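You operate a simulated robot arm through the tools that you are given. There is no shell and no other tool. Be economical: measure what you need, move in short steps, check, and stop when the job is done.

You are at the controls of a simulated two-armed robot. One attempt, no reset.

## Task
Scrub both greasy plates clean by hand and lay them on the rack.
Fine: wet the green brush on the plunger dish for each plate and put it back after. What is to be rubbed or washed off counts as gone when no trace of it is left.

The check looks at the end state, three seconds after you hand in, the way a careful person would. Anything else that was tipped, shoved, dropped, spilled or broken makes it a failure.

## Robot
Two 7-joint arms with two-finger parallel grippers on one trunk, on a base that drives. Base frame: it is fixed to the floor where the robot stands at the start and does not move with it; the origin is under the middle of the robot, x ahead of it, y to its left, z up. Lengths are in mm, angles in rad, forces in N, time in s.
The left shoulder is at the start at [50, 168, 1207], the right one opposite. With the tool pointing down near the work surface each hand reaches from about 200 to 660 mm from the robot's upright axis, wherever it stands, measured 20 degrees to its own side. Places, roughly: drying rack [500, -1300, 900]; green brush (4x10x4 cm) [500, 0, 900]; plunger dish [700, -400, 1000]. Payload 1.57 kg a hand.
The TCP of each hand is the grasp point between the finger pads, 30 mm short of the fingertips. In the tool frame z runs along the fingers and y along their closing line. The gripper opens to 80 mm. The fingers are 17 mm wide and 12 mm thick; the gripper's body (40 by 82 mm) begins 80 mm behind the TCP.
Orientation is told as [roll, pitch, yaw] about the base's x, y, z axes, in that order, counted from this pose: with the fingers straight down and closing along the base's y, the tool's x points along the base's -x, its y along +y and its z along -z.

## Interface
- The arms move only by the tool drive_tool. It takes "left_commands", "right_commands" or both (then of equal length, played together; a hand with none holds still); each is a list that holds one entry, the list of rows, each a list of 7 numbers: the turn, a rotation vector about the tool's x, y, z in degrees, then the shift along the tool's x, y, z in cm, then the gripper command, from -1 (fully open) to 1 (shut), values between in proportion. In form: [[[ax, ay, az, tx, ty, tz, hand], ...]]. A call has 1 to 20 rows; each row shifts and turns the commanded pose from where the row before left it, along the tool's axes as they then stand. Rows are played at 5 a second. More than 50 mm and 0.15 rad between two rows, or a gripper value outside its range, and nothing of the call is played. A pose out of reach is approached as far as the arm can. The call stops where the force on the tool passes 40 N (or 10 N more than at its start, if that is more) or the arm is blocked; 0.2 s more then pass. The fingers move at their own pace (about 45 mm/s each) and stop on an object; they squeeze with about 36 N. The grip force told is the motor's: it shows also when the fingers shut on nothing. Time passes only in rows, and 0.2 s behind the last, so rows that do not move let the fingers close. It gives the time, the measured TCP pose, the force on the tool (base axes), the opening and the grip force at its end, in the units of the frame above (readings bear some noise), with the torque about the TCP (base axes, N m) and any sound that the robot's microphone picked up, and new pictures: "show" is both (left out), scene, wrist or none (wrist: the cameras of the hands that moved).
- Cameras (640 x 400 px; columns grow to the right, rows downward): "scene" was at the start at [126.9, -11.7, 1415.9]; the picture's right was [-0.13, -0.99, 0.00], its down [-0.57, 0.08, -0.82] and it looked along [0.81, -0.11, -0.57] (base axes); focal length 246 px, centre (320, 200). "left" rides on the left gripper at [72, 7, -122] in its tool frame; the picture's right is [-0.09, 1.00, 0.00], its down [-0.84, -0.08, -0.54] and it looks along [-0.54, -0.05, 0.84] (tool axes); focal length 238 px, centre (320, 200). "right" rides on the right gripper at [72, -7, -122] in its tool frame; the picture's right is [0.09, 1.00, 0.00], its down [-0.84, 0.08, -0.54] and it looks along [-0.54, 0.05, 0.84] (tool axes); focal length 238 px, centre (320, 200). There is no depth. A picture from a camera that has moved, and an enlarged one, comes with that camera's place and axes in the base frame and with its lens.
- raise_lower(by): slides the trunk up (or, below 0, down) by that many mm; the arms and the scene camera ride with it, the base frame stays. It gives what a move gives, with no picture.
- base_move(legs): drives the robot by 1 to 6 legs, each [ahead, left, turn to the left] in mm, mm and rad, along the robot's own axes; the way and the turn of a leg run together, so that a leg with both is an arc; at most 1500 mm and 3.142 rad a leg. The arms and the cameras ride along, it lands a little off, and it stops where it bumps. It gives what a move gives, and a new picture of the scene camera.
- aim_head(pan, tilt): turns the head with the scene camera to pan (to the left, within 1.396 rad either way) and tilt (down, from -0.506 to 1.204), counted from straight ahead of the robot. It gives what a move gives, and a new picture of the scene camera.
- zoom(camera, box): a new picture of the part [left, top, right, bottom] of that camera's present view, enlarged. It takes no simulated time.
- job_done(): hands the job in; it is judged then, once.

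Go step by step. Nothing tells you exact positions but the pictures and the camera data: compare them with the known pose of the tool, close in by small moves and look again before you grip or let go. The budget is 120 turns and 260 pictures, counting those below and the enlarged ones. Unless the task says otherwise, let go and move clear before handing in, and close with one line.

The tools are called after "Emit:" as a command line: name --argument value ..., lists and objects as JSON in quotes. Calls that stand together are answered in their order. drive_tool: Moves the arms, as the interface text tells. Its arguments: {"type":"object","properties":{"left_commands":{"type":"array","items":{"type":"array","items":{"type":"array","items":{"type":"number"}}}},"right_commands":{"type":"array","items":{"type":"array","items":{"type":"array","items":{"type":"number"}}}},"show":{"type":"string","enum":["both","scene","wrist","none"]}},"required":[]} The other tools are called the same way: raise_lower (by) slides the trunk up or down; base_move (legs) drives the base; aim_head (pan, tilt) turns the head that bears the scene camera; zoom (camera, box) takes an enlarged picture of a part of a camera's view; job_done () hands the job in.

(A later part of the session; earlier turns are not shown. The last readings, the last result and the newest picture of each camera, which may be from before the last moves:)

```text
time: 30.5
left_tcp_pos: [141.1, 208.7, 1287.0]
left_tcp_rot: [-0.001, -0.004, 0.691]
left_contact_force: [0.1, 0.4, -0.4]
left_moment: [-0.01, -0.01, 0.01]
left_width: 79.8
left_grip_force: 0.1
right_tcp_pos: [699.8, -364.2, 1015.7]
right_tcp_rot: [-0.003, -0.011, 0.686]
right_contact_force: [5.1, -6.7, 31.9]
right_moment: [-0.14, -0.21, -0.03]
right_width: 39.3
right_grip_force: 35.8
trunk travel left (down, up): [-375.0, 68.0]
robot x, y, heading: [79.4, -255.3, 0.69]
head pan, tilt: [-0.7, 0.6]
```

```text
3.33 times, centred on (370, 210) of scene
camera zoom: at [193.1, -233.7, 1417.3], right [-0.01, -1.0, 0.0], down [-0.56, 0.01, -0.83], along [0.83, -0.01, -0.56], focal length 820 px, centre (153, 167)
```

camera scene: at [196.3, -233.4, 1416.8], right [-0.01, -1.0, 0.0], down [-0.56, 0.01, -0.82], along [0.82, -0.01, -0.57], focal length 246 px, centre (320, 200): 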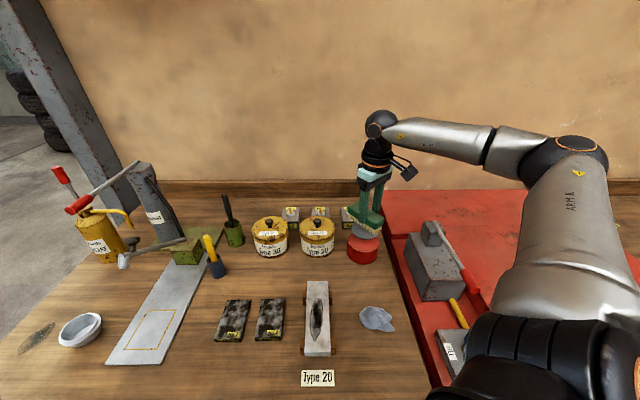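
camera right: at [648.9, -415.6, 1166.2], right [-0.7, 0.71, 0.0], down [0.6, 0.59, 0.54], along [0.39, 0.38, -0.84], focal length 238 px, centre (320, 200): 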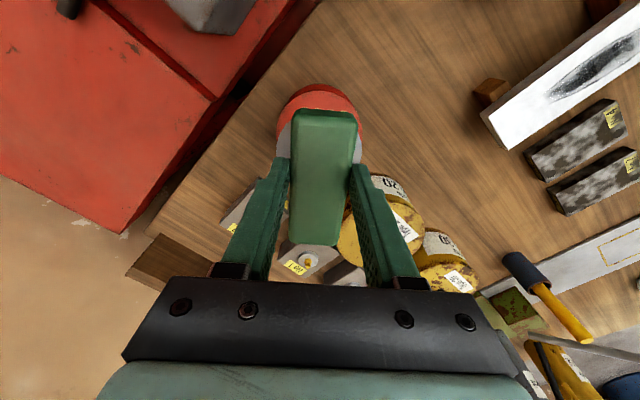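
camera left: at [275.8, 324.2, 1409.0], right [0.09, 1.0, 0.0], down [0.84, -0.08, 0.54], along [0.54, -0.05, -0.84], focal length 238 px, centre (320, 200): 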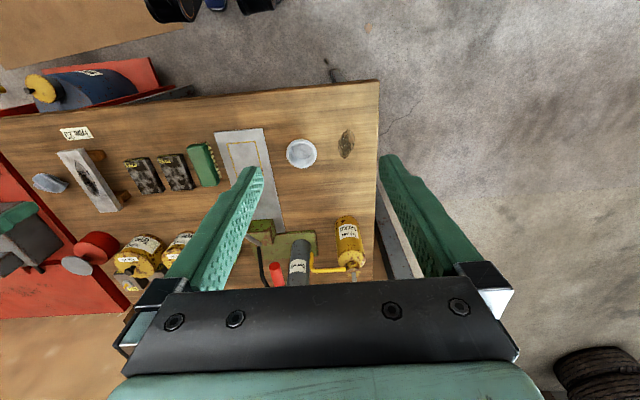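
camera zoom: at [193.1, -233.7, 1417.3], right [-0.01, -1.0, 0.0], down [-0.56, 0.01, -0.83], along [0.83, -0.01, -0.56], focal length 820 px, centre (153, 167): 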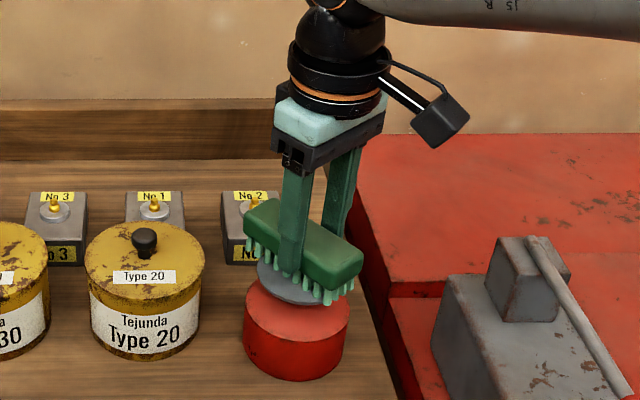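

The bristles have turned teal: the brush is wet. I lift off, retract the arm the way it came.

Emit:
drive_tool --right_commands '[[[0, 0, 0, 0, 0, -1.5, 1], [0, 0, 0, 0, 0, -4.5, 1], [0, 0, 0, 0, 0, -4.5, 1], [0, 0, 0, -0.5, 4.2, 0, 1], [0, 0, 0, -0.5, 4.2, 0, 1], [0, 0, 0, -0.5, 4.2, 0, 1], [0, 0, 0, -0.5, 4.2, 0, 1], [0, 0, 0, -0.5, 4.2, 0, 1], [0, 0, 0, -0.5, 4.2, 0, 1], [0, 0, 0, 0, 0, 0, 1]]]' --show "none"

Emit:
base_move --legs '[[0, 150, 0], [0, 0, -0.69], [0, 400, 0]]'

```text
time: 32.7
left_tcp_pos: [143.4, 207.2, 1285.4]
left_tcp_rot: [0.0, -0.001, 0.69]
left_contact_force: [0.1, -0.3, -0.7]
left_moment: [-0.02, 0.0, -0.01]
left_width: 80.0
left_grip_force: 0.1
right_tcp_pos: [561.3, -151.8, 1118.9]
right_tcp_rot: [0.003, -0.001, 0.685]
right_contact_force: [1.1, 0.3, -0.3]
right_moment: [-0.02, -0.01, -0.03]
right_width: 38.9
right_grip_force: 36.5
trunk travel left (down, up): [-375.0, 68.0]
robot x, y, heading: [74.3, -260.7, 0.69]
head pan, tilt: [-0.7, 0.6]
```

```text
time: 38.0
left_tcp_pos: [328.8, 575.0, 1287.0]
left_tcp_rot: [0.0, 0.001, -0.003]
left_contact_force: [0.3, 0.2, 1.1]
left_moment: [-0.01, 0.02, -0.03]
left_width: 80.2
left_grip_force: 0.0
right_tcp_pos: [422.5, 31.6, 1118.2]
right_tcp_rot: [0.001, 0.001, -0.007]
right_contact_force: [0.2, 0.3, -0.3]
right_moment: [-0.03, 0.01, 0.01]
right_width: 39.0
right_grip_force: 36.2
trunk travel left (down, up): [-375.0, 68.0]
robot x, y, heading: [-20.5, 257.1, -0.002]
head pan, tilt: [-0.7, 0.6]
camera scene: at [87.8, 200.9, 1416.8], right [-0.65, -0.76, 0.0], down [-0.43, 0.36, -0.83], along [0.63, -0.53, -0.56], focal length 246 px, centre (320, 200)
```

scene: 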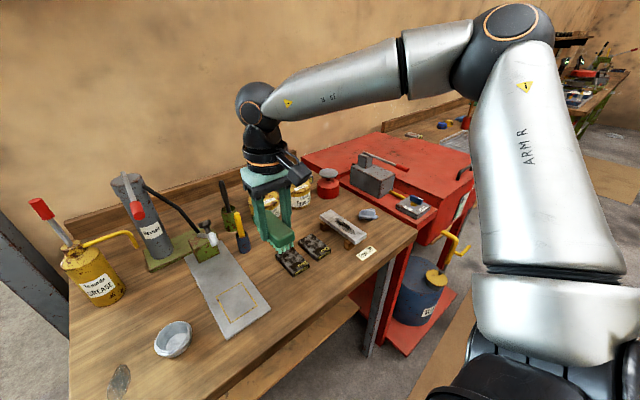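

Over plate No 7 with the wet brush, then down to about 30 mm above it.

Emit:
drive_tool --right_commands '[[[0, 0, 0, -2.5, -2.5, 0, 1], [0, 0, 0, -2.5, -2.5, 0, 1], [0, 0, 0, -2.5, -2.5, 0, 1], [0, 0, 0, 0, 0, 4, 1], [0, 0, 0, 0, 0, 4, 1], [0, 0, 0, 0, 0, 4, 1], [0, 0, 0, 0, 0, 0, 1]]]' --show "both"

Emit:
zoom --camera "scene" --box '[220, 190, 380, 290]'

```text
time: 39.6
left_tcp_pos: [328.1, 574.3, 1286.6]
left_tcp_rot: [0.0, -0.001, -0.001]
left_contact_force: [0.7, 0.1, -0.2]
left_moment: [-0.01, -0.01, -0.03]
left_width: 79.9
left_grip_force: 0.1
right_tcp_pos: [497.1, -42.9, 999.8]
right_tcp_rot: [0.003, -0.003, -0.006]
right_contact_force: [0.8, -0.1, -0.1]
right_moment: [0.03, 0.05, -0.03]
right_width: 38.7
right_grip_force: 35.9
trunk travel left (down, up): [-375.0, 68.0]
robot x, y, heading: [-16.2, 260.6, -0.004]
head pan, tilt: [-0.7, 0.6]
camera scene: at [87.5, 200.5, 1416.8], right [-0.65, -0.76, 0.0], down [-0.43, 0.36, -0.83], along [0.63, -0.53, -0.56], focal length 246 px, centre (320, 200)
camera right: at [425.6, -49.8, 1118.9], right [-0.09, 1.0, 0.0], down [0.84, 0.07, 0.54], along [0.54, 0.05, -0.84], focal length 238 px, centre (320, 200)
```

scene: 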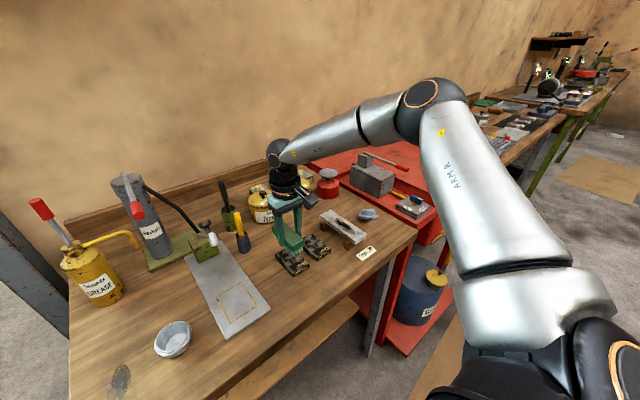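
right: 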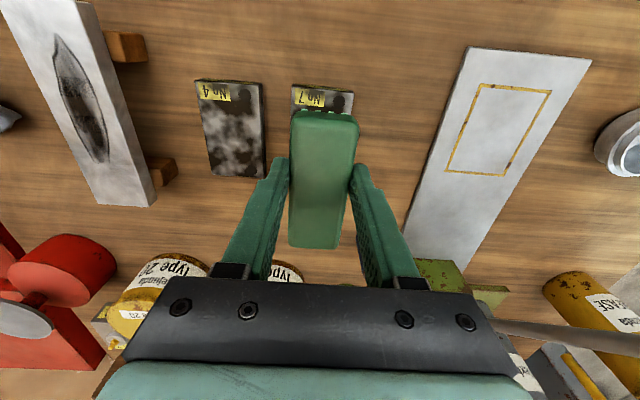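

```text
4.00 times, centred on (300, 240) of scene
camera zoom: at [87.5, 200.5, 1416.8], right [-0.65, -0.76, 0.0], down [-0.43, 0.36, -0.83], along [0.63, -0.53, -0.56], focal length 984 px, centre (400, 40)
```

zoom: 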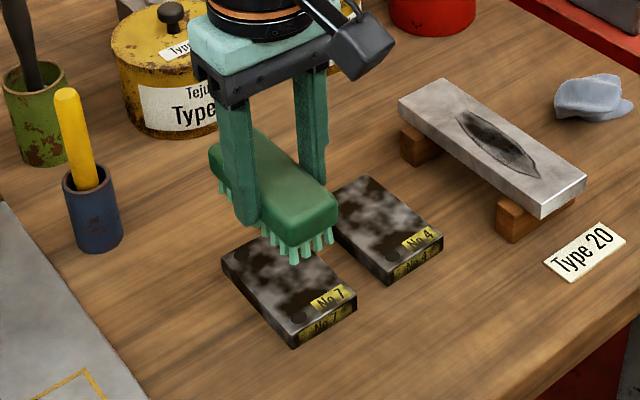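

Aligned over plate 7 (x 454–542). I lower to contact gently.

Emit:
drive_tool --right_commands '[[[0, 0, 0, 0, 0, 3.5, 1], [0, 0, 0, 0, 0, 0.8, 1], [0, 0, 0, 0, 0, 0.4, 1], [0, 0, 0, 0, 0, 0.3, 1], [0, 0, 0, 0, 0, 0, 1]]]' --show "none"

Emit:
zoom --camera "scene" --box '[220, 190, 380, 290]'

```text
time: 40.8
left_tcp_pos: [328.0, 574.4, 1286.3]
left_tcp_rot: [-0.001, 0.001, 0.0]
left_contact_force: [0.5, -0.4, -0.1]
left_moment: [0.03, -0.01, 0.0]
left_width: 80.2
left_grip_force: 0.0
right_tcp_pos: [496.5, -43.9, 949.4]
right_tcp_rot: [0.002, 0.001, -0.006]
right_contact_force: [0.1, 0.7, -1.1]
right_moment: [0.0, 0.0, -0.01]
right_width: 38.8
right_grip_force: 36.0
trunk travel left (down, up): [-375.0, 68.0]
robot x, y, heading: [-21.9, 256.9, -0.005]
head pan, tilt: [-0.7, 0.6]
```

```text
4.00 times, centred on (300, 240) of scene
camera zoom: at [87.8, 200.4, 1416.8], right [-0.65, -0.76, 0.0], down [-0.43, 0.36, -0.82], along [0.63, -0.53, -0.57], focal length 984 px, centre (400, 40)
```

zoom: 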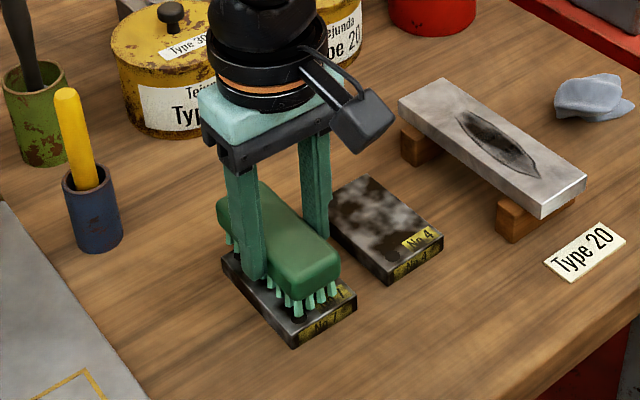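

Not touching yet; I go down a few more mm step by step.

Emit:
drive_tool --right_commands '[[[0, 0, 0, 0, 0, 0.2, 1], [0, 0, 0, 0, 0, 0.2, 1], [0, 0, 0, 0, 0, 0, 1]]]' --show "none"

Emit:
drive_tool --right_commands '[[[0, 0, 0, 0, 0, 0.2, 1], [0, 0, 0, 0, 0, 0, 1]]]' --show "none"

```text
time: 41.6
left_tcp_pos: [327.5, 574.3, 1286.6]
left_tcp_rot: [0.0, -0.001, -0.001]
left_contact_force: [-0.5, -0.2, 0.0]
left_moment: [-0.03, 0.02, 0.03]
left_width: 79.9
left_grip_force: 0.0
right_tcp_pos: [496.1, -43.6, 947.3]
right_tcp_rot: [0.001, -0.002, -0.004]
right_contact_force: [-0.9, -1.0, 3.0]
right_moment: [-0.09, -0.14, -0.06]
right_width: 39.0
right_grip_force: 36.2
trunk travel left (down, up): [-375.0, 68.0]
robot x, y, heading: [-15.0, 256.4, -0.004]
head pan, tilt: [-0.7, 0.6]
```

```text
time: 42.2
left_tcp_pos: [326.3, 574.3, 1287.3]
left_tcp_rot: [-0.002, -0.002, -0.002]
left_contact_force: [-0.2, 1.0, -0.2]
left_moment: [-0.02, -0.03, 0.0]
left_width: 80.2
left_grip_force: 0.0
right_tcp_pos: [496.3, -42.6, 944.9]
right_tcp_rot: [0.001, -0.007, -0.004]
right_contact_force: [-2.2, -2.1, 17.0]
right_moment: [-0.15, -0.67, -0.07]
right_width: 38.9
right_grip_force: 36.1
trunk travel left (down, up): [-375.0, 68.0]
robot x, y, heading: [-20.9, 257.5, -0.004]
head pan, tilt: [-0.7, 0.6]
```

Contact at ~17 N. I ease off a millimetre and rub over the whole face.

Emit:
drive_tool --right_commands '[[[0, 0, 0, 0, 0, -0.1, 1], [0, 0, 0, 1, 0, 0, 1], [0, 0, 0, -2, 0, 0, 1], [0, 0, 0, 1, 0, 0, 1], [0, 0, 0, 0, 1.2, 0, 1], [0, 0, 0, 1, 0, 0, 1], [0, 0, 0, -2, 0, 0, 1], [0, 0, 0, 1, 0, 0, 1], [0, 0, 0, 0, -1.2, 0, 1], [0, 0, 0, 0, -1.2, 0, 1], [0, 0, 0, 1, 0, 0, 1], [0, 0, 0, -2, 0, 0, 1], [0, 0, 0, 1, 0, 0, 1], [0, 0, 0, 0, 1.2, 0, 1], [0, 0, 0, 0, 0, 0, 1]]]' --show "none"

Emit:
zoom --camera "scene" --box '[220, 190, 380, 290]'

```text
time: 45.4
left_tcp_pos: [328.7, 575.0, 1286.9]
left_tcp_rot: [-0.001, 0.0, -0.001]
left_contact_force: [0.7, -0.2, -0.7]
left_moment: [0.01, -0.01, 0.01]
left_width: 80.0
left_grip_force: 0.0
right_tcp_pos: [492.2, -45.1, 946.4]
right_tcp_rot: [0.002, 0.0, -0.004]
right_contact_force: [-0.7, -0.3, -0.6]
right_moment: [0.0, 0.02, 0.01]
right_width: 39.5
right_grip_force: 36.1
right hand out of reach, approached as far as the arm can: row 7
trunk travel left (down, up): [-375.0, 68.0]
robot x, y, heading: [-19.6, 256.7, -0.002]
head pan, tilt: [-0.7, 0.6]
```

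```text
4.00 times, centred on (300, 240) of scene
camera zoom: at [87.5, 200.1, 1416.8], right [-0.65, -0.76, 0.0], down [-0.43, 0.36, -0.83], along [0.63, -0.53, -0.56], focal length 984 px, centre (400, 40)
```

zoom: 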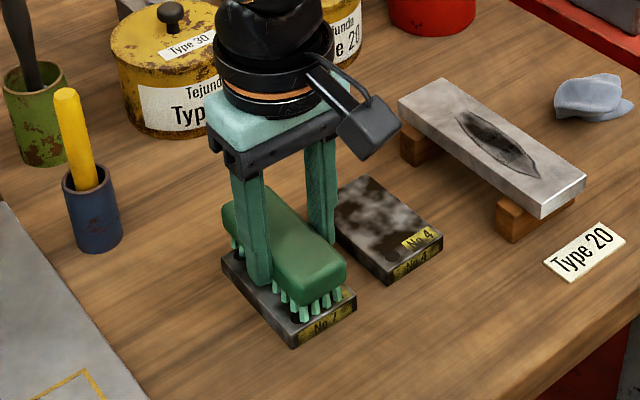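

I lift to inspect the result.

Emit:
drive_tool --right_commands '[[[0, 0, 0, 0, 0, -4, 1], [0, 0, 0, 2, 4, -3, 1], [0, 0, 0, 2, 4, 0, 1], [0, 0, 0, 0, 0, 0, 1]]]' --show "wrist"

Emit:
zoom --camera "scene" --box '[220, 190, 380, 290]'

```text
refused: row 2 steps farther than a row can; nothing moved
```

```text
4.00 times, centred on (300, 240) of scene
camera zoom: at [87.5, 200.1, 1416.8], right [-0.65, -0.76, 0.0], down [-0.43, 0.36, -0.83], along [0.63, -0.53, -0.56], focal length 984 px, centre (400, 40)
```

zoom: 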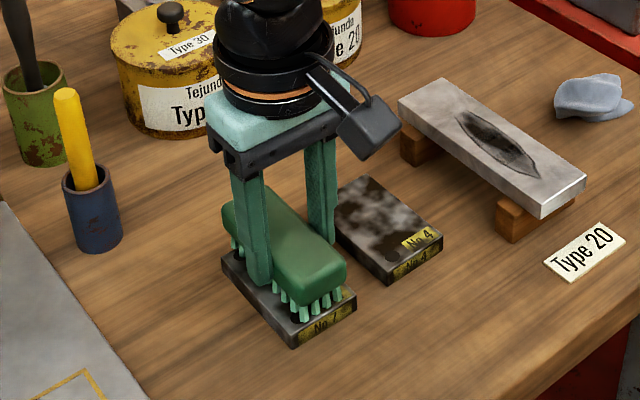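

Emit:
drive_tool --right_commands '[[[0, 0, 0, 0, 0, -4, 1], [0, 0, 0, 0, 0, -4, 1], [0, 0, 0, 2, 4, 0, 1], [0, 0, 0, 2, 4, 0, 1], [0, 0, 0, 0, 0, 0, 1]]]' --show "wrist"

Emit:
zoom --camera "scene" --box '[240, 210, 360, 285]'

```text
time: 46.6
left_tcp_pos: [327.7, 575.3, 1285.4]
left_tcp_rot: [0.001, 0.0, -0.003]
left_contact_force: [0.0, -0.2, -0.1]
left_moment: [0.02, 0.02, -0.01]
left_width: 79.9
left_grip_force: 0.1
right_tcp_pos: [451.8, 34.0, 1023.5]
right_tcp_rot: [0.002, 0.0, -0.005]
right_contact_force: [-0.6, 1.1, -1.8]
right_moment: [-0.01, 0.0, -0.02]
right_width: 39.4
right_grip_force: 35.8
trunk travel left (down, up): [-375.0, 68.0]
robot x, y, heading: [-16.2, 257.3, -0.004]
head pan, tilt: [-0.7, 0.6]
camera right: at [382.0, 27.9, 1144.7], right [-0.09, 1.0, 0.0], down [0.84, 0.07, 0.54], along [0.54, 0.05, -0.84], focal length 238 px, centre (320, 200)
```

right: 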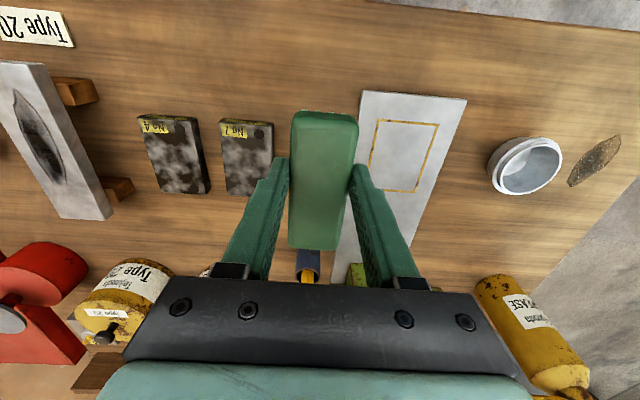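

```text
5.33 times, centred on (300, 248) of scene
camera zoom: at [87.8, 200.3, 1416.8], right [-0.65, -0.76, 0.0], down [-0.43, 0.36, -0.82], along [0.63, -0.53, -0.57], focal length 1313 px, centre (427, -53)
```

zoom: 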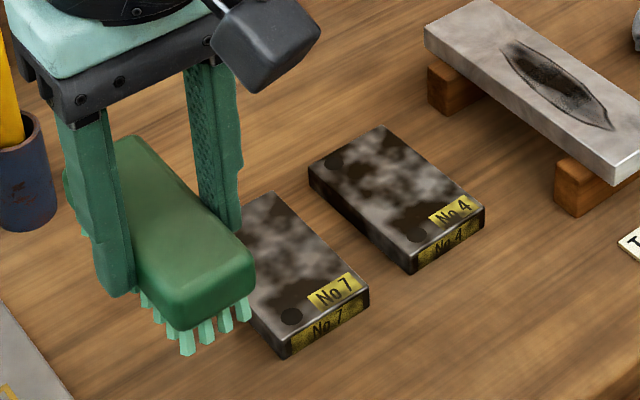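

Plate 7 has got lighter: rubbing works but much more is needed. I bring the base 30 mm nearer for better reach and go back on.

Emit:
base_move --legs '[[35, 0, 0]]'

Emit:
drive_tool --right_commands '[[[0, 0, 0, -0.6, -3.8, 0, 1], [0, 0, 0, -0.4, -3.8, 0, 1], [0, 0, 0, 0, 0, 4, 1], [0, 0, 0, 0, 0, 3, 1], [0, 0, 0, 0, 0, 0, 1]]]' --show "none"

```text
time: 47.4
left_tcp_pos: [364.5, 573.8, 1286.5]
left_tcp_rot: [0.001, 0.001, 0.0]
left_contact_force: [0.3, 0.3, -0.2]
left_moment: [0.02, 0.07, -0.02]
left_width: 80.0
left_grip_force: 0.1
right_tcp_pos: [489.1, 34.1, 1024.0]
right_tcp_rot: [0.002, 0.002, -0.006]
right_contact_force: [1.4, 0.5, -1.6]
right_moment: [-0.01, 0.05, 0.02]
right_width: 38.9
right_grip_force: 35.7
trunk travel left (down, up): [-375.0, 68.0]
robot x, y, heading: [16.3, 258.1, 0.003]
head pan, tilt: [-0.7, 0.6]
camera scene: at [124.3, 200.4, 1416.6], right [-0.64, -0.76, 0.0], down [-0.43, 0.36, -0.82], along [0.63, -0.53, -0.57], focal length 246 px, centre (320, 200)
```

scene: 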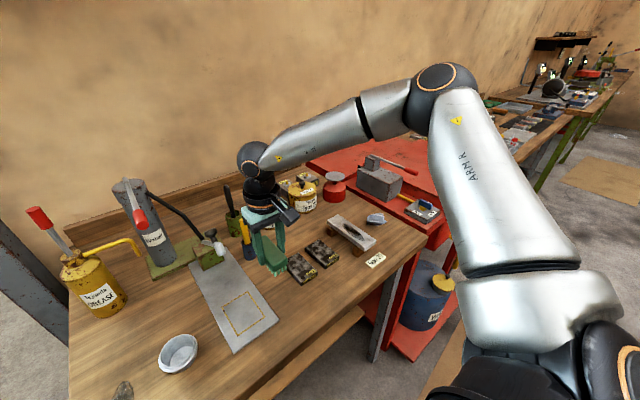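

```text
time: 48.6
left_tcp_pos: [363.7, 574.0, 1287.1]
left_tcp_rot: [0.0, 0.0, 0.001]
left_contact_force: [0.2, 0.2, 0.5]
left_moment: [-0.03, -0.01, 0.0]
left_width: 80.0
left_grip_force: 0.0
right_tcp_pos: [498.6, -42.4, 953.6]
right_tcp_rot: [0.002, 0.001, -0.005]
right_contact_force: [0.3, 0.2, -0.6]
right_moment: [0.01, 0.02, 0.0]
right_width: 39.0
right_grip_force: 36.4
trunk travel left (down, up): [-375.0, 68.0]
robot x, y, heading: [15.4, 259.0, 0.001]
head pan, tilt: [-0.7, 0.6]
```

Emit:
drive_tool --right_commands '[[[0, 0, 0, 0, 0, 0.7, 1], [0, 0, 0, 0, 0, 0.2, 1], [0, 0, 0, 1, 0, 0, 1], [0, 0, 0, -2, 0, 0, 1], [0, 0, 0, 2, 0, 0, 1], [0, 0, 0, -1, 1.2, 0, 1], [0, 0, 0, -1, 0, 0, 1], [0, 0, 0, 2, 0, 0, 1], [0, 0, 0, -2, 0, 0, 1], [0, 0, 0, 1, -1.2, 0, 1], [0, 0, 0, 0, -1.2, 0, 1], [0, 0, 0, 1, 0, 0, 1], [0, 0, 0, -2, 0, 0, 1], [0, 0, 0, 2, 0, 0, 1], [0, 0, 0, -1, 0, 0, 1], [0, 0, 0, 0, 1.2, 0, 1], [0, 0, 0, 0, 0, 0, 1]]]' --show "none"

```text
time: 52.2
left_tcp_pos: [363.3, 573.3, 1286.2]
left_tcp_rot: [0.0, 0.0, -0.001]
left_contact_force: [0.2, 0.1, 0.3]
left_moment: [-0.01, 0.0, -0.02]
left_width: 79.8
left_grip_force: 0.0
right_tcp_pos: [498.3, -41.7, 945.0]
right_tcp_rot: [0.004, 0.0, -0.005]
right_contact_force: [0.3, -0.4, -0.4]
right_moment: [0.01, 0.01, 0.02]
right_width: 39.1
right_grip_force: 36.1
trunk travel left (down, up): [-375.0, 68.0]
robot x, y, heading: [14.8, 258.0, -0.003]
head pan, tilt: [-0.7, 0.6]
```

No contact force at 945; the brush must have seated slightly. I lower to feel it again.

Emit:
drive_tool --right_commands '[[[0, 0, 0, 0, 0, 0.1, 1], [0, 0, 0, 0, 0, 0.1, 1], [0, 0, 0, 0, 0, 0, 1]]]' --show "none"

Emit:
drive_tool --right_commands '[[[0, 0, 0, 0, 0, 0.1, 1], [0, 0, 0, 0, 0, 0, 1]]]' --show "none"

Emit:
zoom --camera "scene" --box '[240, 210, 360, 285]'

```text
time: 53.0
left_tcp_pos: [362.9, 574.7, 1286.7]
left_tcp_rot: [-0.002, -0.002, 0.001]
left_contact_force: [-0.3, 0.6, -0.1]
left_moment: [0.01, -0.02, -0.05]
left_width: 79.9
left_grip_force: 0.0
right_tcp_pos: [497.9, -40.9, 944.5]
right_tcp_rot: [0.001, -0.005, -0.005]
right_contact_force: [-1.0, 0.9, 14.0]
right_moment: [-0.02, 0.54, 0.02]
right_width: 38.9
right_grip_force: 36.2
trunk travel left (down, up): [-375.0, 68.0]
robot x, y, heading: [17.3, 257.1, -0.003]
head pan, tilt: [-0.7, 0.6]
```

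```text
time: 53.6
left_tcp_pos: [362.0, 574.4, 1286.9]
left_tcp_rot: [-0.002, -0.001, 0.0]
left_contact_force: [0.2, -0.1, -0.8]
left_moment: [-0.01, 0.0, 0.03]
left_width: 80.0
left_grip_force: 0.1
right_tcp_pos: [497.7, -40.5, 944.7]
right_tcp_rot: [0.003, -0.005, -0.005]
right_contact_force: [1.5, -0.9, 24.6]
right_moment: [-0.07, 0.72, 0.02]
right_width: 38.9
right_grip_force: 35.7
trunk travel left (down, up): [-375.0, 68.0]
robot x, y, heading: [14.4, 256.6, -0.004]
head pan, tilt: [-0.7, 0.6]
```

```text
5.33 times, centred on (300, 248) of scene
camera zoom: at [120.9, 201.8, 1417.3], right [-0.64, -0.76, 0.0], down [-0.43, 0.36, -0.83], along [0.63, -0.53, -0.56], focal length 1313 px, centre (427, -53)
```

zoom: 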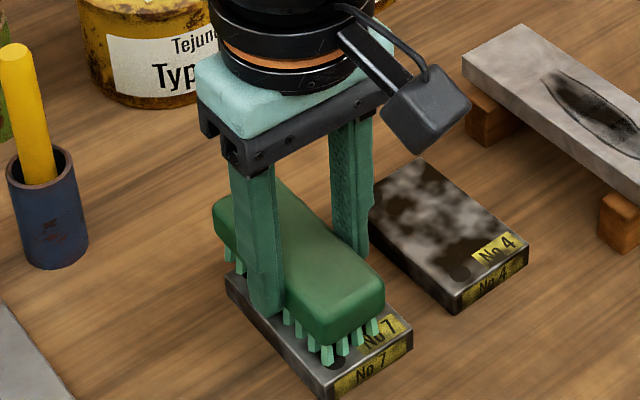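

Emit:
drive_tool --right_commands '[[[0, 0, 0, 1, 0, -0.05, 1], [0, 0, 0, -2, 0, 0, 1], [0, 0, 0, 2, 0, 0, 1], [0, 0, 0, -1, 1, 0, 1], [0, 0, 0, -1, 0, 0, 1], [0, 0, 0, 2, 0, 0, 1], [0, 0, 0, -2, 0, 0, 1], [0, 0, 0, 1, -1, 0, 1], [0, 0, 0, 0, -1.2, 0, 1], [0, 0, 0, 1, 0, 0, 1], [0, 0, 0, -2, 0, 0, 1], [0, 0, 0, 2, 0, 0, 1], [0, 0, 0, -1, 0, 0, 1], [0, 0, 0, 0, 1.2, 0, 1], [0, 0, 0, 0, 1.2, 0, 1], [0, 0, 0, 0, -2.4, 0, 1], [0, 0, 0, 0, 1.2, 0, 1], [0, 0, 0, 0, 0, 0, 1]]]' --show "none"

Emit:
zoom --camera "scene" --box '[240, 210, 360, 285]'

```text
time: 57.4
left_tcp_pos: [361.5, 575.0, 1287.0]
left_tcp_rot: [0.0, -0.002, -0.001]
left_contact_force: [0.4, 0.0, 0.1]
left_moment: [0.0, -0.02, 0.01]
left_width: 80.0
left_grip_force: 0.1
right_tcp_pos: [497.9, -43.9, 944.4]
right_tcp_rot: [0.001, -0.004, -0.007]
right_contact_force: [-0.5, -8.7, 24.1]
right_moment: [-0.31, 0.29, 0.12]
right_width: 39.2
right_grip_force: 35.6
trunk travel left (down, up): [-375.0, 68.0]
robot x, y, heading: [14.2, 256.9, -0.001]
head pan, tilt: [-0.7, 0.6]
```

```text
5.33 times, centred on (300, 248) of scene
camera zoom: at [120.7, 200.5, 1417.1], right [-0.65, -0.76, 0.0], down [-0.43, 0.36, -0.83], along [0.63, -0.53, -0.56], focal length 1313 px, centre (427, -53)
```

zoom: 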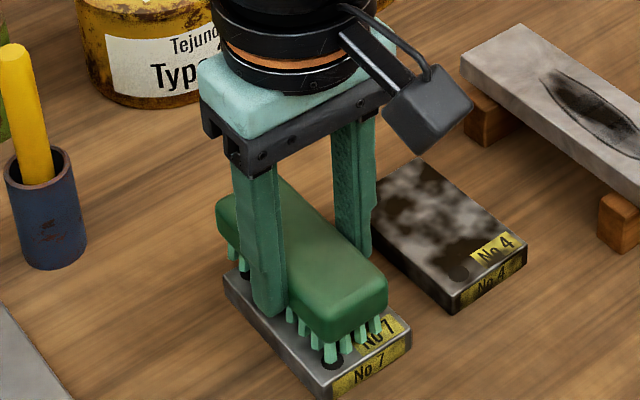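

It looks grey now. I lift aside to check.

Emit:
drive_tool --right_commands '[[[0, 0, 0, 0, 0, -4, 1], [0, 0, 0, 0, 0, -4, 1], [0, 0, 0, 1, 4, 0, 1], [0, 0, 0, 1, 4, 0, 1], [0, 0, 0, 1, 3, 0, 1], [0, 0, 0, 0, 0, 0, 1]]]' --show "none"

Emit:
zoom --camera "scene" --box '[260, 225, 360, 290]'

Emit:
zoom --camera "right" --box '[120, 100, 280, 200]'

```text
time: 58.8
left_tcp_pos: [362.7, 574.6, 1286.1]
left_tcp_rot: [0.0, 0.0, -0.001]
left_contact_force: [1.1, 1.0, -0.3]
left_moment: [-0.03, 0.02, 0.03]
left_width: 80.0
left_grip_force: 0.0
right_tcp_pos: [469.7, 69.8, 1023.9]
right_tcp_rot: [0.001, -0.001, -0.004]
right_contact_force: [-0.8, 0.1, 0.6]
right_moment: [-0.02, 0.0, 0.0]
right_width: 39.2
right_grip_force: 36.7
trunk travel left (down, up): [-375.0, 68.0]
robot x, y, heading: [13.3, 255.8, -0.005]
head pan, tilt: [-0.7, 0.6]
```

```text
6.15 times, centred on (310, 258) of scene
camera zoom: at [122.9, 200.2, 1416.8], right [-0.64, -0.76, 0.0], down [-0.43, 0.36, -0.82], along [0.63, -0.53, -0.57], focal length 1514 px, centre (382, -154)
```

zoom: 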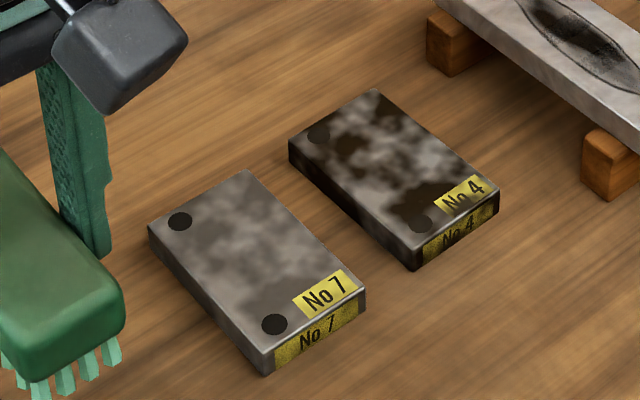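

```text
4.00 times, centred on (200, 150) of right
camera zoom: at [398.1, 64.5, 1143.8], right [-0.09, 1.0, 0.0], down [0.84, 0.07, 0.54], along [0.54, 0.05, -0.84], focal length 953 px, centre (800, 400)
```

zoom: 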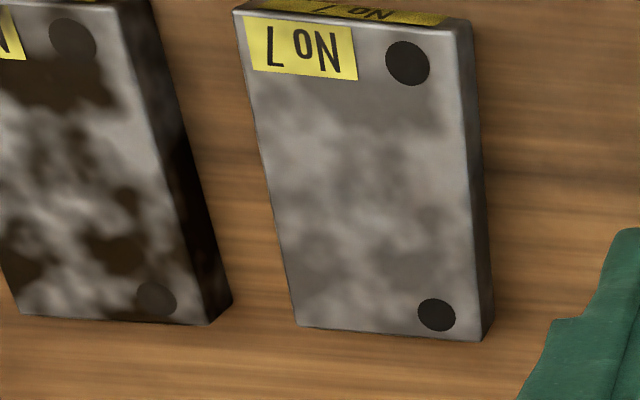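

Fading evenly; the black rounds are holes. Another scrub session on plate 7 is needed.

Emit:
drive_tool --right_commands '[[[0, 0, 0, -1, -3, 0, 1], [0, 0, 0, -1, -4, 0, 1], [0, 0, 0, -1, -4, 0, 1], [0, 0, 0, 0, 0, 4, 1], [0, 0, 0, 0, 0, 4, 1], [0, 0, 0, 1, 0, 0, 1], [0, 0, 0, -2, 0, 0, 1], [0, 0, 0, 2, 0, 0, 1], [0, 0, 0, -1, 1, 0, 1], [0, 0, 0, -1, 0, 0, 1], [0, 0, 0, 2, 0, 0, 1], [0, 0, 0, -2, 0, 0, 1], [0, 0, 0, 1, -1, 0, 1], [0, 0, 0, 0, -1.2, 0, 1], [0, 0, 0, 1, 0, 0, 1], [0, 0, 0, -2, 0, 0, 1], [0, 0, 0, 2, 0, 0, 1], [0, 0, 0, -1, 0, 0, 1], [0, 0, 0, 0, 1.2, 0, 1], [0, 0, 0, 0, 0, 0, 1]]]' --show "none"

Emit:
drive_tool --right_commands '[[[0, 0, 0, 1, 0, 0, 1], [0, 0, 0, -2, 0, 0, 1], [0, 0, 0, 2, 0, 0, 1], [0, 0, 0, -2, 0, 0, 1], [0, 0, 0, 1, 1, 0, 1], [0, 0, 0, -1, 0, 0, 1], [0, 0, 0, 2, 0, 0, 1], [0, 0, 0, -2, 0, 0, 1], [0, 0, 0, 1, -1, 0, 1], [0, 0, 0, 0, -1.2, 0, 1], [0, 0, 0, 1, 0, 0, 1], [0, 0, 0, -2, 0, 0, 1], [0, 0, 0, 2, 0, 0, 1], [0, 0, 0, -1, 1.2, 0, 1], [0, 0, 0, 0, 0, -4, 1], [0, 0, 0, 0, 0, -4, 1], [0, 0, 0, 1, 4, 0, 1], [0, 0, 0, 1, 4, 0, 1], [0, 0, 0, 1, 3, 0, 1], [0, 0, 0, 0, 0, 0, 1]]]' --show "none"

Emit:
zoom --camera "right" --box '[120, 100, 280, 200]'

```text
time: 63.0
left_tcp_pos: [362.0, 573.7, 1287.1]
left_tcp_rot: [0.002, -0.002, 0.0]
left_contact_force: [0.3, 0.3, -0.9]
left_moment: [-0.03, 0.01, -0.03]
left_width: 79.9
left_grip_force: 0.1
right_tcp_pos: [497.3, -43.2, 943.5]
right_tcp_rot: [0.001, -0.003, -0.007]
right_contact_force: [1.8, -6.3, 16.9]
right_moment: [-0.3, 0.25, 0.11]
right_width: 39.2
right_grip_force: 35.7
trunk travel left (down, up): [-375.0, 68.0]
robot x, y, heading: [13.4, 255.3, -0.004]
head pan, tilt: [-0.7, 0.6]
```

```text
time: 67.2
left_tcp_pos: [364.6, 573.8, 1287.2]
left_tcp_rot: [0.001, -0.001, 0.001]
left_contact_force: [0.5, -0.4, 0.7]
left_moment: [-0.02, -0.03, -0.01]
left_width: 80.1
left_grip_force: 0.0
right_tcp_pos: [467.6, 66.0, 1022.8]
right_tcp_rot: [0.002, 0.001, -0.005]
right_contact_force: [-0.1, -0.3, -0.4]
right_moment: [-0.03, -0.03, 0.01]
right_width: 39.4
right_grip_force: 35.8
trunk travel left (down, up): [-375.0, 68.0]
robot x, y, heading: [18.7, 260.1, -0.002]
head pan, tilt: [-0.7, 0.6]
```

```text
4.00 times, centred on (200, 150) of right
camera zoom: at [397.0, 60.6, 1143.4], right [-0.09, 1.0, 0.0], down [0.84, 0.07, 0.54], along [0.54, 0.05, -0.84], focal length 953 px, centre (800, 400)
```

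zoom: 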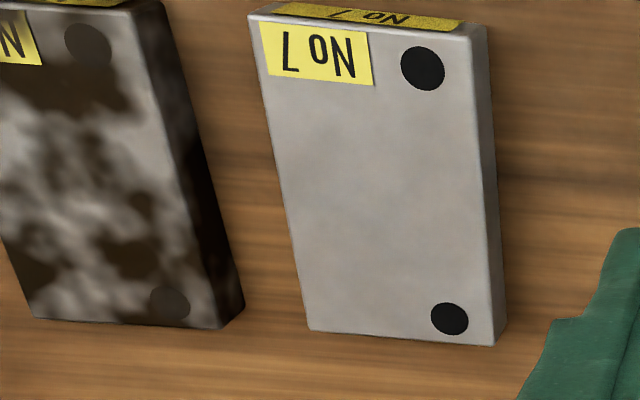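

Nearly spotless; a faint haze might remain, so one more session.

Emit:
drive_tool --right_commands '[[[0, 0, 0, -1, -3, 0, 1], [0, 0, 0, -1, -4, 0, 1], [0, 0, 0, -1, -4, 0, 1], [0, 0, 0, 0, 0, 4, 1], [0, 0, 0, 0, 0, 4, 1], [0, 0, 0, 1, 0, 0, 1], [0, 0, 0, -2, 0, 0, 1], [0, 0, 0, 2, 0, 0, 1], [0, 0, 0, -1, 1, 0, 1], [0, 0, 0, -1, 0, 0, 1], [0, 0, 0, 2, 0, 0, 1], [0, 0, 0, -2, 0, 0, 1], [0, 0, 0, 1, -1, 0, 1], [0, 0, 0, 0, -1.2, 0, 1], [0, 0, 0, 1, 0, 0, 1], [0, 0, 0, -2, 0, 0, 1], [0, 0, 0, 2, 0, 0, 1], [0, 0, 0, -1, 0, 0, 1], [0, 0, 0, 0, 1.2, 0, 1], [0, 0, 0, 0, 0, 0, 1]]]' --show "none"

Emit:
drive_tool --right_commands '[[[0, 0, 0, 1, 0, 0, 1], [0, 0, 0, -2, 0, 0, 1], [0, 0, 0, 2, 0, 0, 1], [0, 0, 0, -2, 0, 0, 1], [0, 0, 0, 1, 1, 0, 1], [0, 0, 0, -1, 0, 0, 1], [0, 0, 0, 2, 0, 0, 1], [0, 0, 0, -2, 0, 0, 1], [0, 0, 0, 1, -1, 0, 1], [0, 0, 0, 0, -1.2, 0, 1], [0, 0, 0, 1, 0, 0, 1], [0, 0, 0, -2, 0, 0, 1], [0, 0, 0, 2, 0, 0, 1], [0, 0, 0, -1, 1.2, 0, 1], [0, 0, 0, 0, 0, -4, 1], [0, 0, 0, 0, 0, -4, 1], [0, 0, 0, 1, 4, 0, 1], [0, 0, 0, 1, 4, 0, 1], [0, 0, 0, 1, 3, 0, 1], [0, 0, 0, 0, 0, 0, 1]]]' --show "none"

Emit:
zoom --camera "right" --box '[120, 100, 280, 200]'

Emit:
zoom --camera "scene" --box '[220, 200, 360, 290]'

```text
time: 71.4
left_tcp_pos: [363.4, 574.2, 1286.9]
left_tcp_rot: [-0.001, -0.001, 0.002]
left_contact_force: [0.2, -0.7, -0.9]
left_moment: [0.0, -0.02, -0.03]
left_width: 80.3
left_grip_force: 0.0
right_tcp_pos: [496.8, -41.3, 943.8]
right_tcp_rot: [0.002, -0.001, -0.006]
right_contact_force: [1.2, -4.9, 10.6]
right_moment: [-0.19, 0.04, 0.01]
right_width: 39.2
right_grip_force: 36.2
trunk travel left (down, up): [-375.0, 68.0]
robot x, y, heading: [12.9, 257.2, -0.005]
head pan, tilt: [-0.7, 0.6]
```

```text
time: 75.6
left_tcp_pos: [362.5, 574.2, 1286.1]
left_tcp_rot: [-0.001, 0.0, -0.002]
left_contact_force: [-0.3, -1.1, 0.6]
left_moment: [0.03, 0.01, 0.02]
left_width: 80.0
left_grip_force: 0.0
right_tcp_pos: [464.6, 68.2, 1024.6]
right_tcp_rot: [0.001, 0.0, -0.005]
right_contact_force: [0.3, 0.3, -0.9]
right_moment: [0.0, -0.01, 0.02]
right_width: 38.9
right_grip_force: 36.0
trunk travel left (down, up): [-375.0, 68.0]
robot x, y, heading: [14.4, 256.3, -0.005]
head pan, tilt: [-0.7, 0.6]
```

```text
4.00 times, centred on (200, 150) of right
camera zoom: at [394.5, 61.4, 1145.2], right [-0.09, 1.0, 0.0], down [0.84, 0.07, 0.54], along [0.54, 0.05, -0.84], focal length 953 px, centre (800, 400)
```

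zoom: 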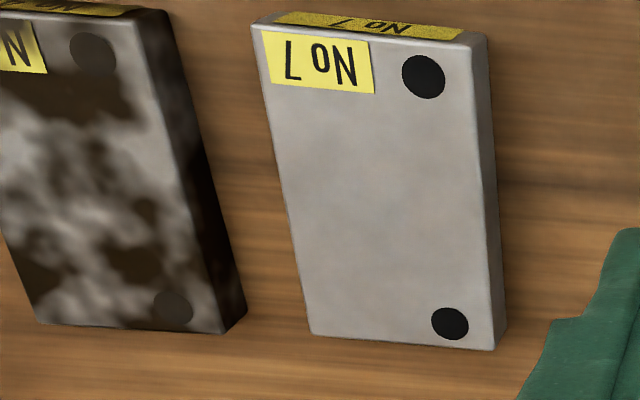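

```text
4.44 times, centred on (290, 245) of scene
camera zoom: at [122.9, 200.2, 1416.8], right [-0.64, -0.76, 0.0], down [-0.43, 0.36, -0.82], along [0.63, -0.53, -0.57], focal length 1094 px, centre (453, 0)
```

zoom: 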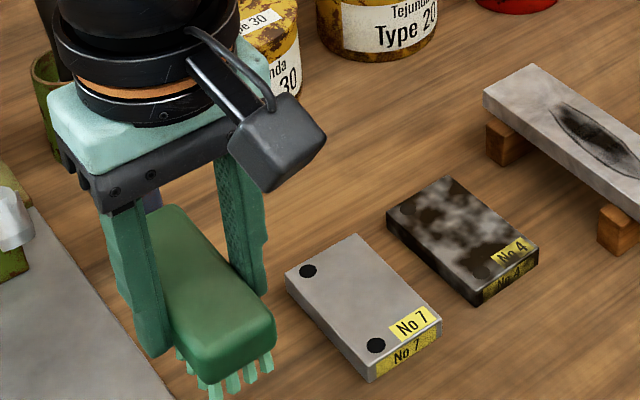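

Plate 7 is clean. Now back to the dish to wet the brush for plate 4, by the same route.

Emit:
drive_tool --right_commands '[[[0, 0, 0, 0, 0, -4, 1], [0, 0, 0, 0, 0, -4, 1], [0, 0, 0, -1, -3.7, -2, 1], [0, 0, 0, -1, -3.7, 0, 1], [0, 0, 0, 0, 0, 0, 1]]]' --show "none"

Emit:
base_move --legs '[[0, -356, 0], [0, 0, 0.695], [-51, -162, 0]]'

```text
time: 76.8
left_tcp_pos: [363.5, 575.3, 1287.2]
left_tcp_rot: [0.0, 0.001, 0.002]
left_contact_force: [0.5, -0.2, -0.6]
left_moment: [0.02, -0.03, 0.01]
left_width: 80.0
left_grip_force: 0.2
right_tcp_pos: [486.9, -5.4, 1126.1]
right_tcp_rot: [0.001, 0.001, -0.004]
right_contact_force: [-0.6, 0.3, -0.8]
right_moment: [0.03, 0.02, -0.02]
right_width: 39.0
right_grip_force: 36.1
trunk travel left (down, up): [-375.0, 68.0]
robot x, y, heading: [13.5, 259.6, 0.001]
head pan, tilt: [-0.7, 0.6]
```

```text
time: 82.1
left_tcp_pos: [144.3, 204.7, 1286.3]
left_tcp_rot: [0.0, 0.001, 0.689]
left_contact_force: [0.1, -0.1, 0.3]
left_moment: [0.03, 0.01, 0.02]
left_width: 79.9
left_grip_force: 0.0
right_tcp_pos: [609.7, -164.5, 1124.6]
right_tcp_rot: [0.004, -0.001, 0.687]
right_contact_force: [-0.1, -0.3, -0.8]
right_moment: [0.0, -0.01, 0.01]
right_width: 39.1
right_grip_force: 35.5
trunk travel left (down, up): [-375.0, 68.0]
robot x, y, heading: [76.8, -261.8, 0.693]
head pan, tilt: [-0.7, 0.6]
camera scene: at [197.0, -237.3, 1416.8], right [-0.01, -1.0, 0.0], down [-0.57, 0.01, -0.82], along [0.82, -0.01, -0.57], focal length 246 px, centre (320, 200)
```

scene: 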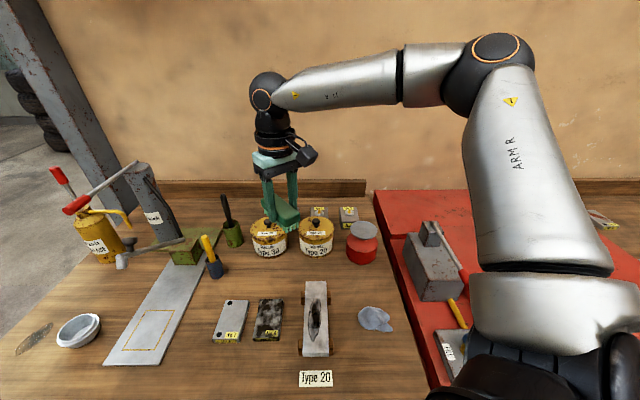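

Emit:
drive_tool --right_commands '[[[0, 0, 0, 1.16, -4.26, 0, 1], [0, 0, 0, 1.16, -4.26, 0, 1], [0, 0, 0, 1.16, -4.26, 0, 1], [0, 0, 0, 1.16, -4.26, 0, 1], [0, 0, 0, 1.16, -4.26, 0, 1], [0, 0, 0, 0, 0, 4, 1], [0, 0, 0, 0, 0, 3.8, 1], [0, 0, 0, 0, 0, 0, 1]]]' --show "wrist"

Emit:
zoom --camera "scene" --box '[310, 150, 430, 270]'

```text
time: 83.9
left_tcp_pos: [144.6, 204.6, 1286.1]
left_tcp_rot: [0.0, -0.001, 0.69]
left_contact_force: [-0.9, 0.6, 1.1]
left_moment: [0.01, 0.0, 0.02]
left_width: 80.2
left_grip_force: 0.1
right_tcp_pos: [697.1, -366.2, 1046.4]
right_tcp_rot: [0.003, 0.0, 0.688]
right_contact_force: [0.2, -0.2, -0.8]
right_moment: [0.0, -0.02, -0.01]
right_width: 39.2
right_grip_force: 35.8
trunk travel left (down, up): [-375.0, 68.0]
robot x, y, heading: [77.8, -260.0, 0.688]
head pan, tilt: [-0.7, 0.6]
camera right: at [647.7, -415.7, 1167.6], right [-0.7, 0.71, 0.0], down [0.6, 0.59, 0.54], along [0.39, 0.38, -0.84], focal length 238 px, centre (320, 200)
```

right: 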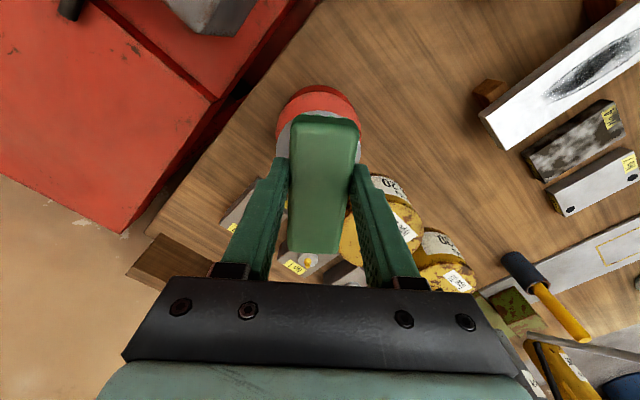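

```text
3.33 times, centred on (370, 210) of scene
camera zoom: at [196.5, -236.4, 1416.8], right [-0.01, -1.0, 0.0], down [-0.56, 0.01, -0.83], along [0.83, -0.01, -0.56], focal length 820 px, centre (153, 167)
```

zoom: 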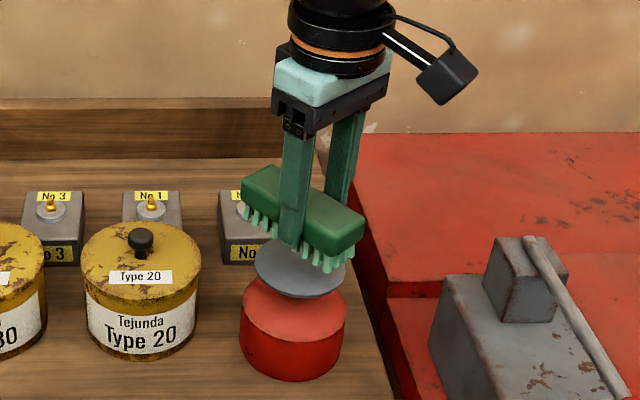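

Over the dish again. Press down as before.

Emit:
drive_tool --right_commands '[[[0, 0, 0, 0, 0, 1, 1], [0, 0, 0, 0, 0, 0.9, 1], [0, 0, 0, 0, 0, 0.4, 1], [0, 0, 0, 0, 0, 0.4, 1], [0, 0, 0, 0, 0, 0.4, 1], [0, 0, 0, 0, 0, 0.3, 1], [0, 0, 0, 0, 0, 0, 1], [0, 0, 0, 0, 0, 0, 1]]]' --show "none"

Emit:
zoom --camera "scene" --box '[310, 150, 430, 270]'

```text
time: 85.7
left_tcp_pos: [142.6, 204.9, 1287.3]
left_tcp_rot: [-0.003, -0.002, 0.689]
left_contact_force: [0.2, 0.4, -0.2]
left_moment: [-0.01, 0.03, 0.0]
left_width: 80.2
left_grip_force: 0.0
right_tcp_pos: [699.2, -365.4, 1015.6]
right_tcp_rot: [-0.001, -0.003, 0.686]
right_contact_force: [0.4, -1.4, 11.5]
right_moment: [-0.19, 0.11, 0.0]
right_width: 38.9
right_grip_force: 36.5
trunk travel left (down, up): [-375.0, 68.0]
robot x, y, heading: [81.6, -262.7, 0.692]
head pan, tilt: [-0.7, 0.6]
```

```text
3.33 times, centred on (370, 210) of scene
camera zoom: at [195.5, -236.6, 1417.0], right [-0.01, -1.0, 0.0], down [-0.56, 0.01, -0.83], along [0.83, -0.01, -0.56], focal length 820 px, centre (153, 167)
```

zoom: 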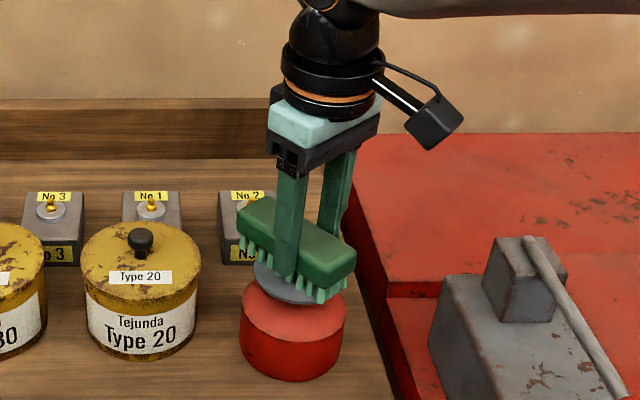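

Press a bit further to make sure of a full stroke.

Emit:
drive_tool --right_commands '[[[0, 0, 0, 0, 0, 0.2, 1], [0, 0, 0, 0, 0, 0.15, 1], [0, 0, 0, 0, 0, 0, 1]]]' --show "none"

Emit:
zoom --camera "scene" --box '[310, 150, 430, 270]'

```text
time: 86.5
left_tcp_pos: [141.9, 205.1, 1287.8]
left_tcp_rot: [-0.002, -0.006, 0.689]
left_contact_force: [-0.2, 0.7, 0.4]
left_moment: [0.03, -0.02, 0.02]
left_width: 80.1
left_grip_force: 0.1
right_tcp_pos: [699.0, -365.1, 1013.4]
right_tcp_rot: [-0.002, -0.007, 0.686]
right_contact_force: [2.5, -4.3, 31.0]
right_moment: [-0.31, 0.2, -0.01]
right_width: 39.2
right_grip_force: 35.5
trunk travel left (down, up): [-375.0, 68.0]
robot x, y, heading: [76.1, -262.7, 0.689]
head pan, tilt: [-0.7, 0.6]
```

```text
3.33 times, centred on (370, 210) of scene
camera zoom: at [193.5, -236.5, 1417.4], right [-0.01, -1.0, 0.0], down [-0.56, 0.01, -0.83], along [0.83, -0.01, -0.56], focal length 820 px, centre (153, 167)
```

zoom: 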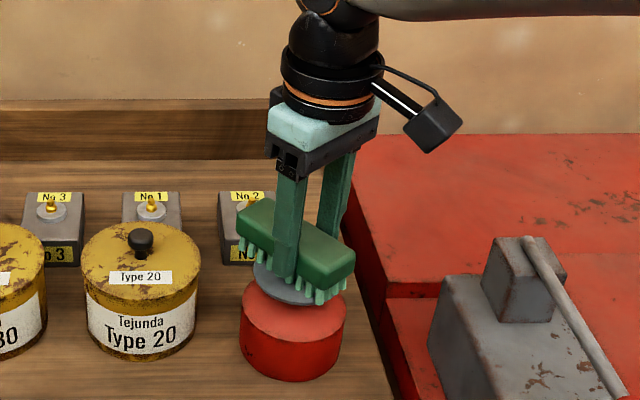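

Brush re-wetted. Retract and drive back to plate 4.

Emit:
drive_tool --right_commands '[[[0, 0, 0, 0, 0, -2, 1], [0, 0, 0, 0, 0, -4.5, 1], [0, 0, 0, 0, 0, -4.5, 1], [0, 0, 0, -1.16, 4.26, 0, 1], [0, 0, 0, -1.16, 4.26, 0, 1], [0, 0, 0, -1.16, 4.26, 0, 1], [0, 0, 0, -1.16, 4.26, 0, 1], [0, 0, 0, -1.16, 4.26, 0, 1], [0, 0, 0, 0, 0, 0, 1]]]' --show "none"

Emit:
base_move --legs '[[51, 162, 0], [0, 0, -0.69], [0, 290, 0]]'

```text
time: 88.5
left_tcp_pos: [144.9, 203.9, 1286.1]
left_tcp_rot: [0.0, 0.0, 0.69]
left_contact_force: [-0.2, 0.8, 0.1]
left_moment: [0.02, -0.04, 0.02]
left_width: 79.8
left_grip_force: 0.0
right_tcp_pos: [609.3, -165.6, 1120.1]
right_tcp_rot: [0.004, 0.0, 0.686]
right_contact_force: [0.5, 0.7, -0.4]
right_moment: [-0.01, 0.02, -0.02]
right_width: 39.3
right_grip_force: 36.0
trunk travel left (down, up): [-375.0, 68.0]
robot x, y, heading: [78.1, -259.9, 0.691]
head pan, tilt: [-0.7, 0.6]
```

```text
time: 93.3
left_tcp_pos: [355.0, 505.8, 1287.3]
left_tcp_rot: [0.0, 0.0, 0.015]
left_contact_force: [1.1, 0.4, 0.2]
left_moment: [-0.01, 0.0, 0.0]
left_width: 79.8
left_grip_force: 0.2
right_tcp_pos: [485.9, -72.1, 1118.6]
right_tcp_rot: [0.002, 0.0, 0.01]
right_contact_force: [0.4, 0.1, -0.5]
right_moment: [-0.04, 0.05, -0.01]
right_width: 39.0
right_grip_force: 35.9
trunk travel left (down, up): [-375.0, 68.0]
robot x, y, heading: [12.6, 182.6, 0.012]
head pan, tilt: [-0.7, 0.6]
camera scene: at [120.2, 128.9, 1416.8], right [-0.63, -0.77, 0.0], down [-0.44, 0.36, -0.83], along [0.64, -0.52, -0.56], focal length 246 px, centre (320, 200)
```

scene: 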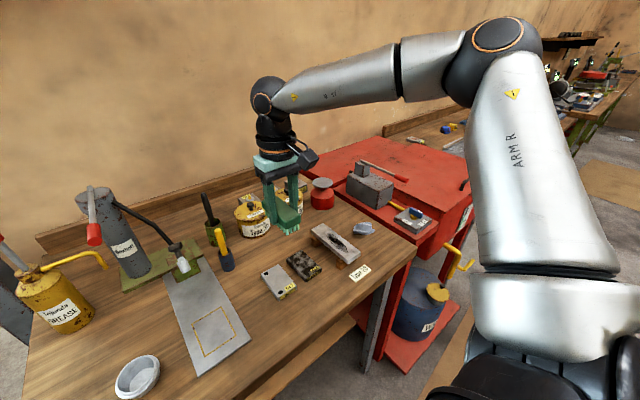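

Emit:
drive_tool --right_commands '[[[0, 0, 0, -0.6, -2.6, 0, 1], [0, 0, 0, -0.6, -2.6, 0, 1], [0, 0, 0, 0, 0, 4, 1], [0, 0, 0, 0, 0, 4, 1], [0, 0, 0, 0, 0, 4, 1], [0, 0, 0, 0, 0, 0, 1]]]' --show "wrist"

```text
time: 94.7
left_tcp_pos: [354.0, 506.2, 1286.4]
left_tcp_rot: [0.001, 0.0, 0.014]
left_contact_force: [-0.1, 0.5, -0.5]
left_moment: [-0.02, 0.0, -0.04]
left_width: 79.8
left_grip_force: 0.1
right_tcp_pos: [498.9, -125.8, 999.7]
right_tcp_rot: [0.001, 0.001, 0.009]
right_contact_force: [0.0, -0.4, -0.3]
right_moment: [0.0, 0.01, 0.04]
right_width: 39.0
right_grip_force: 36.2
trunk travel left (down, up): [-375.0, 68.0]
robot x, y, heading: [15.8, 183.9, 0.018]
head pan, tilt: [-0.7, 0.6]
camera right: at [428.5, -133.5, 1120.2], right [-0.1, 0.99, 0.0], down [0.84, 0.08, 0.54], along [0.54, 0.06, -0.84], focal length 238 px, centre (320, 200)
```

right: 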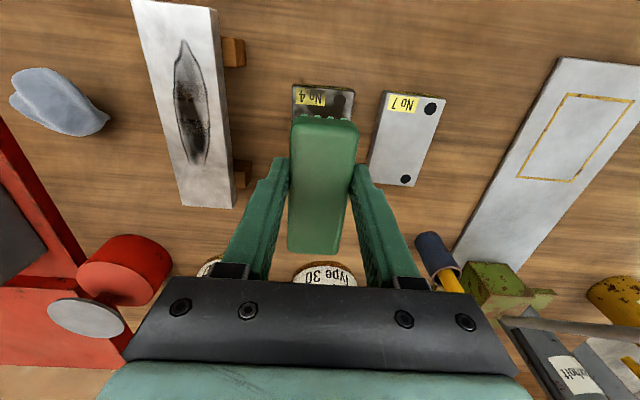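

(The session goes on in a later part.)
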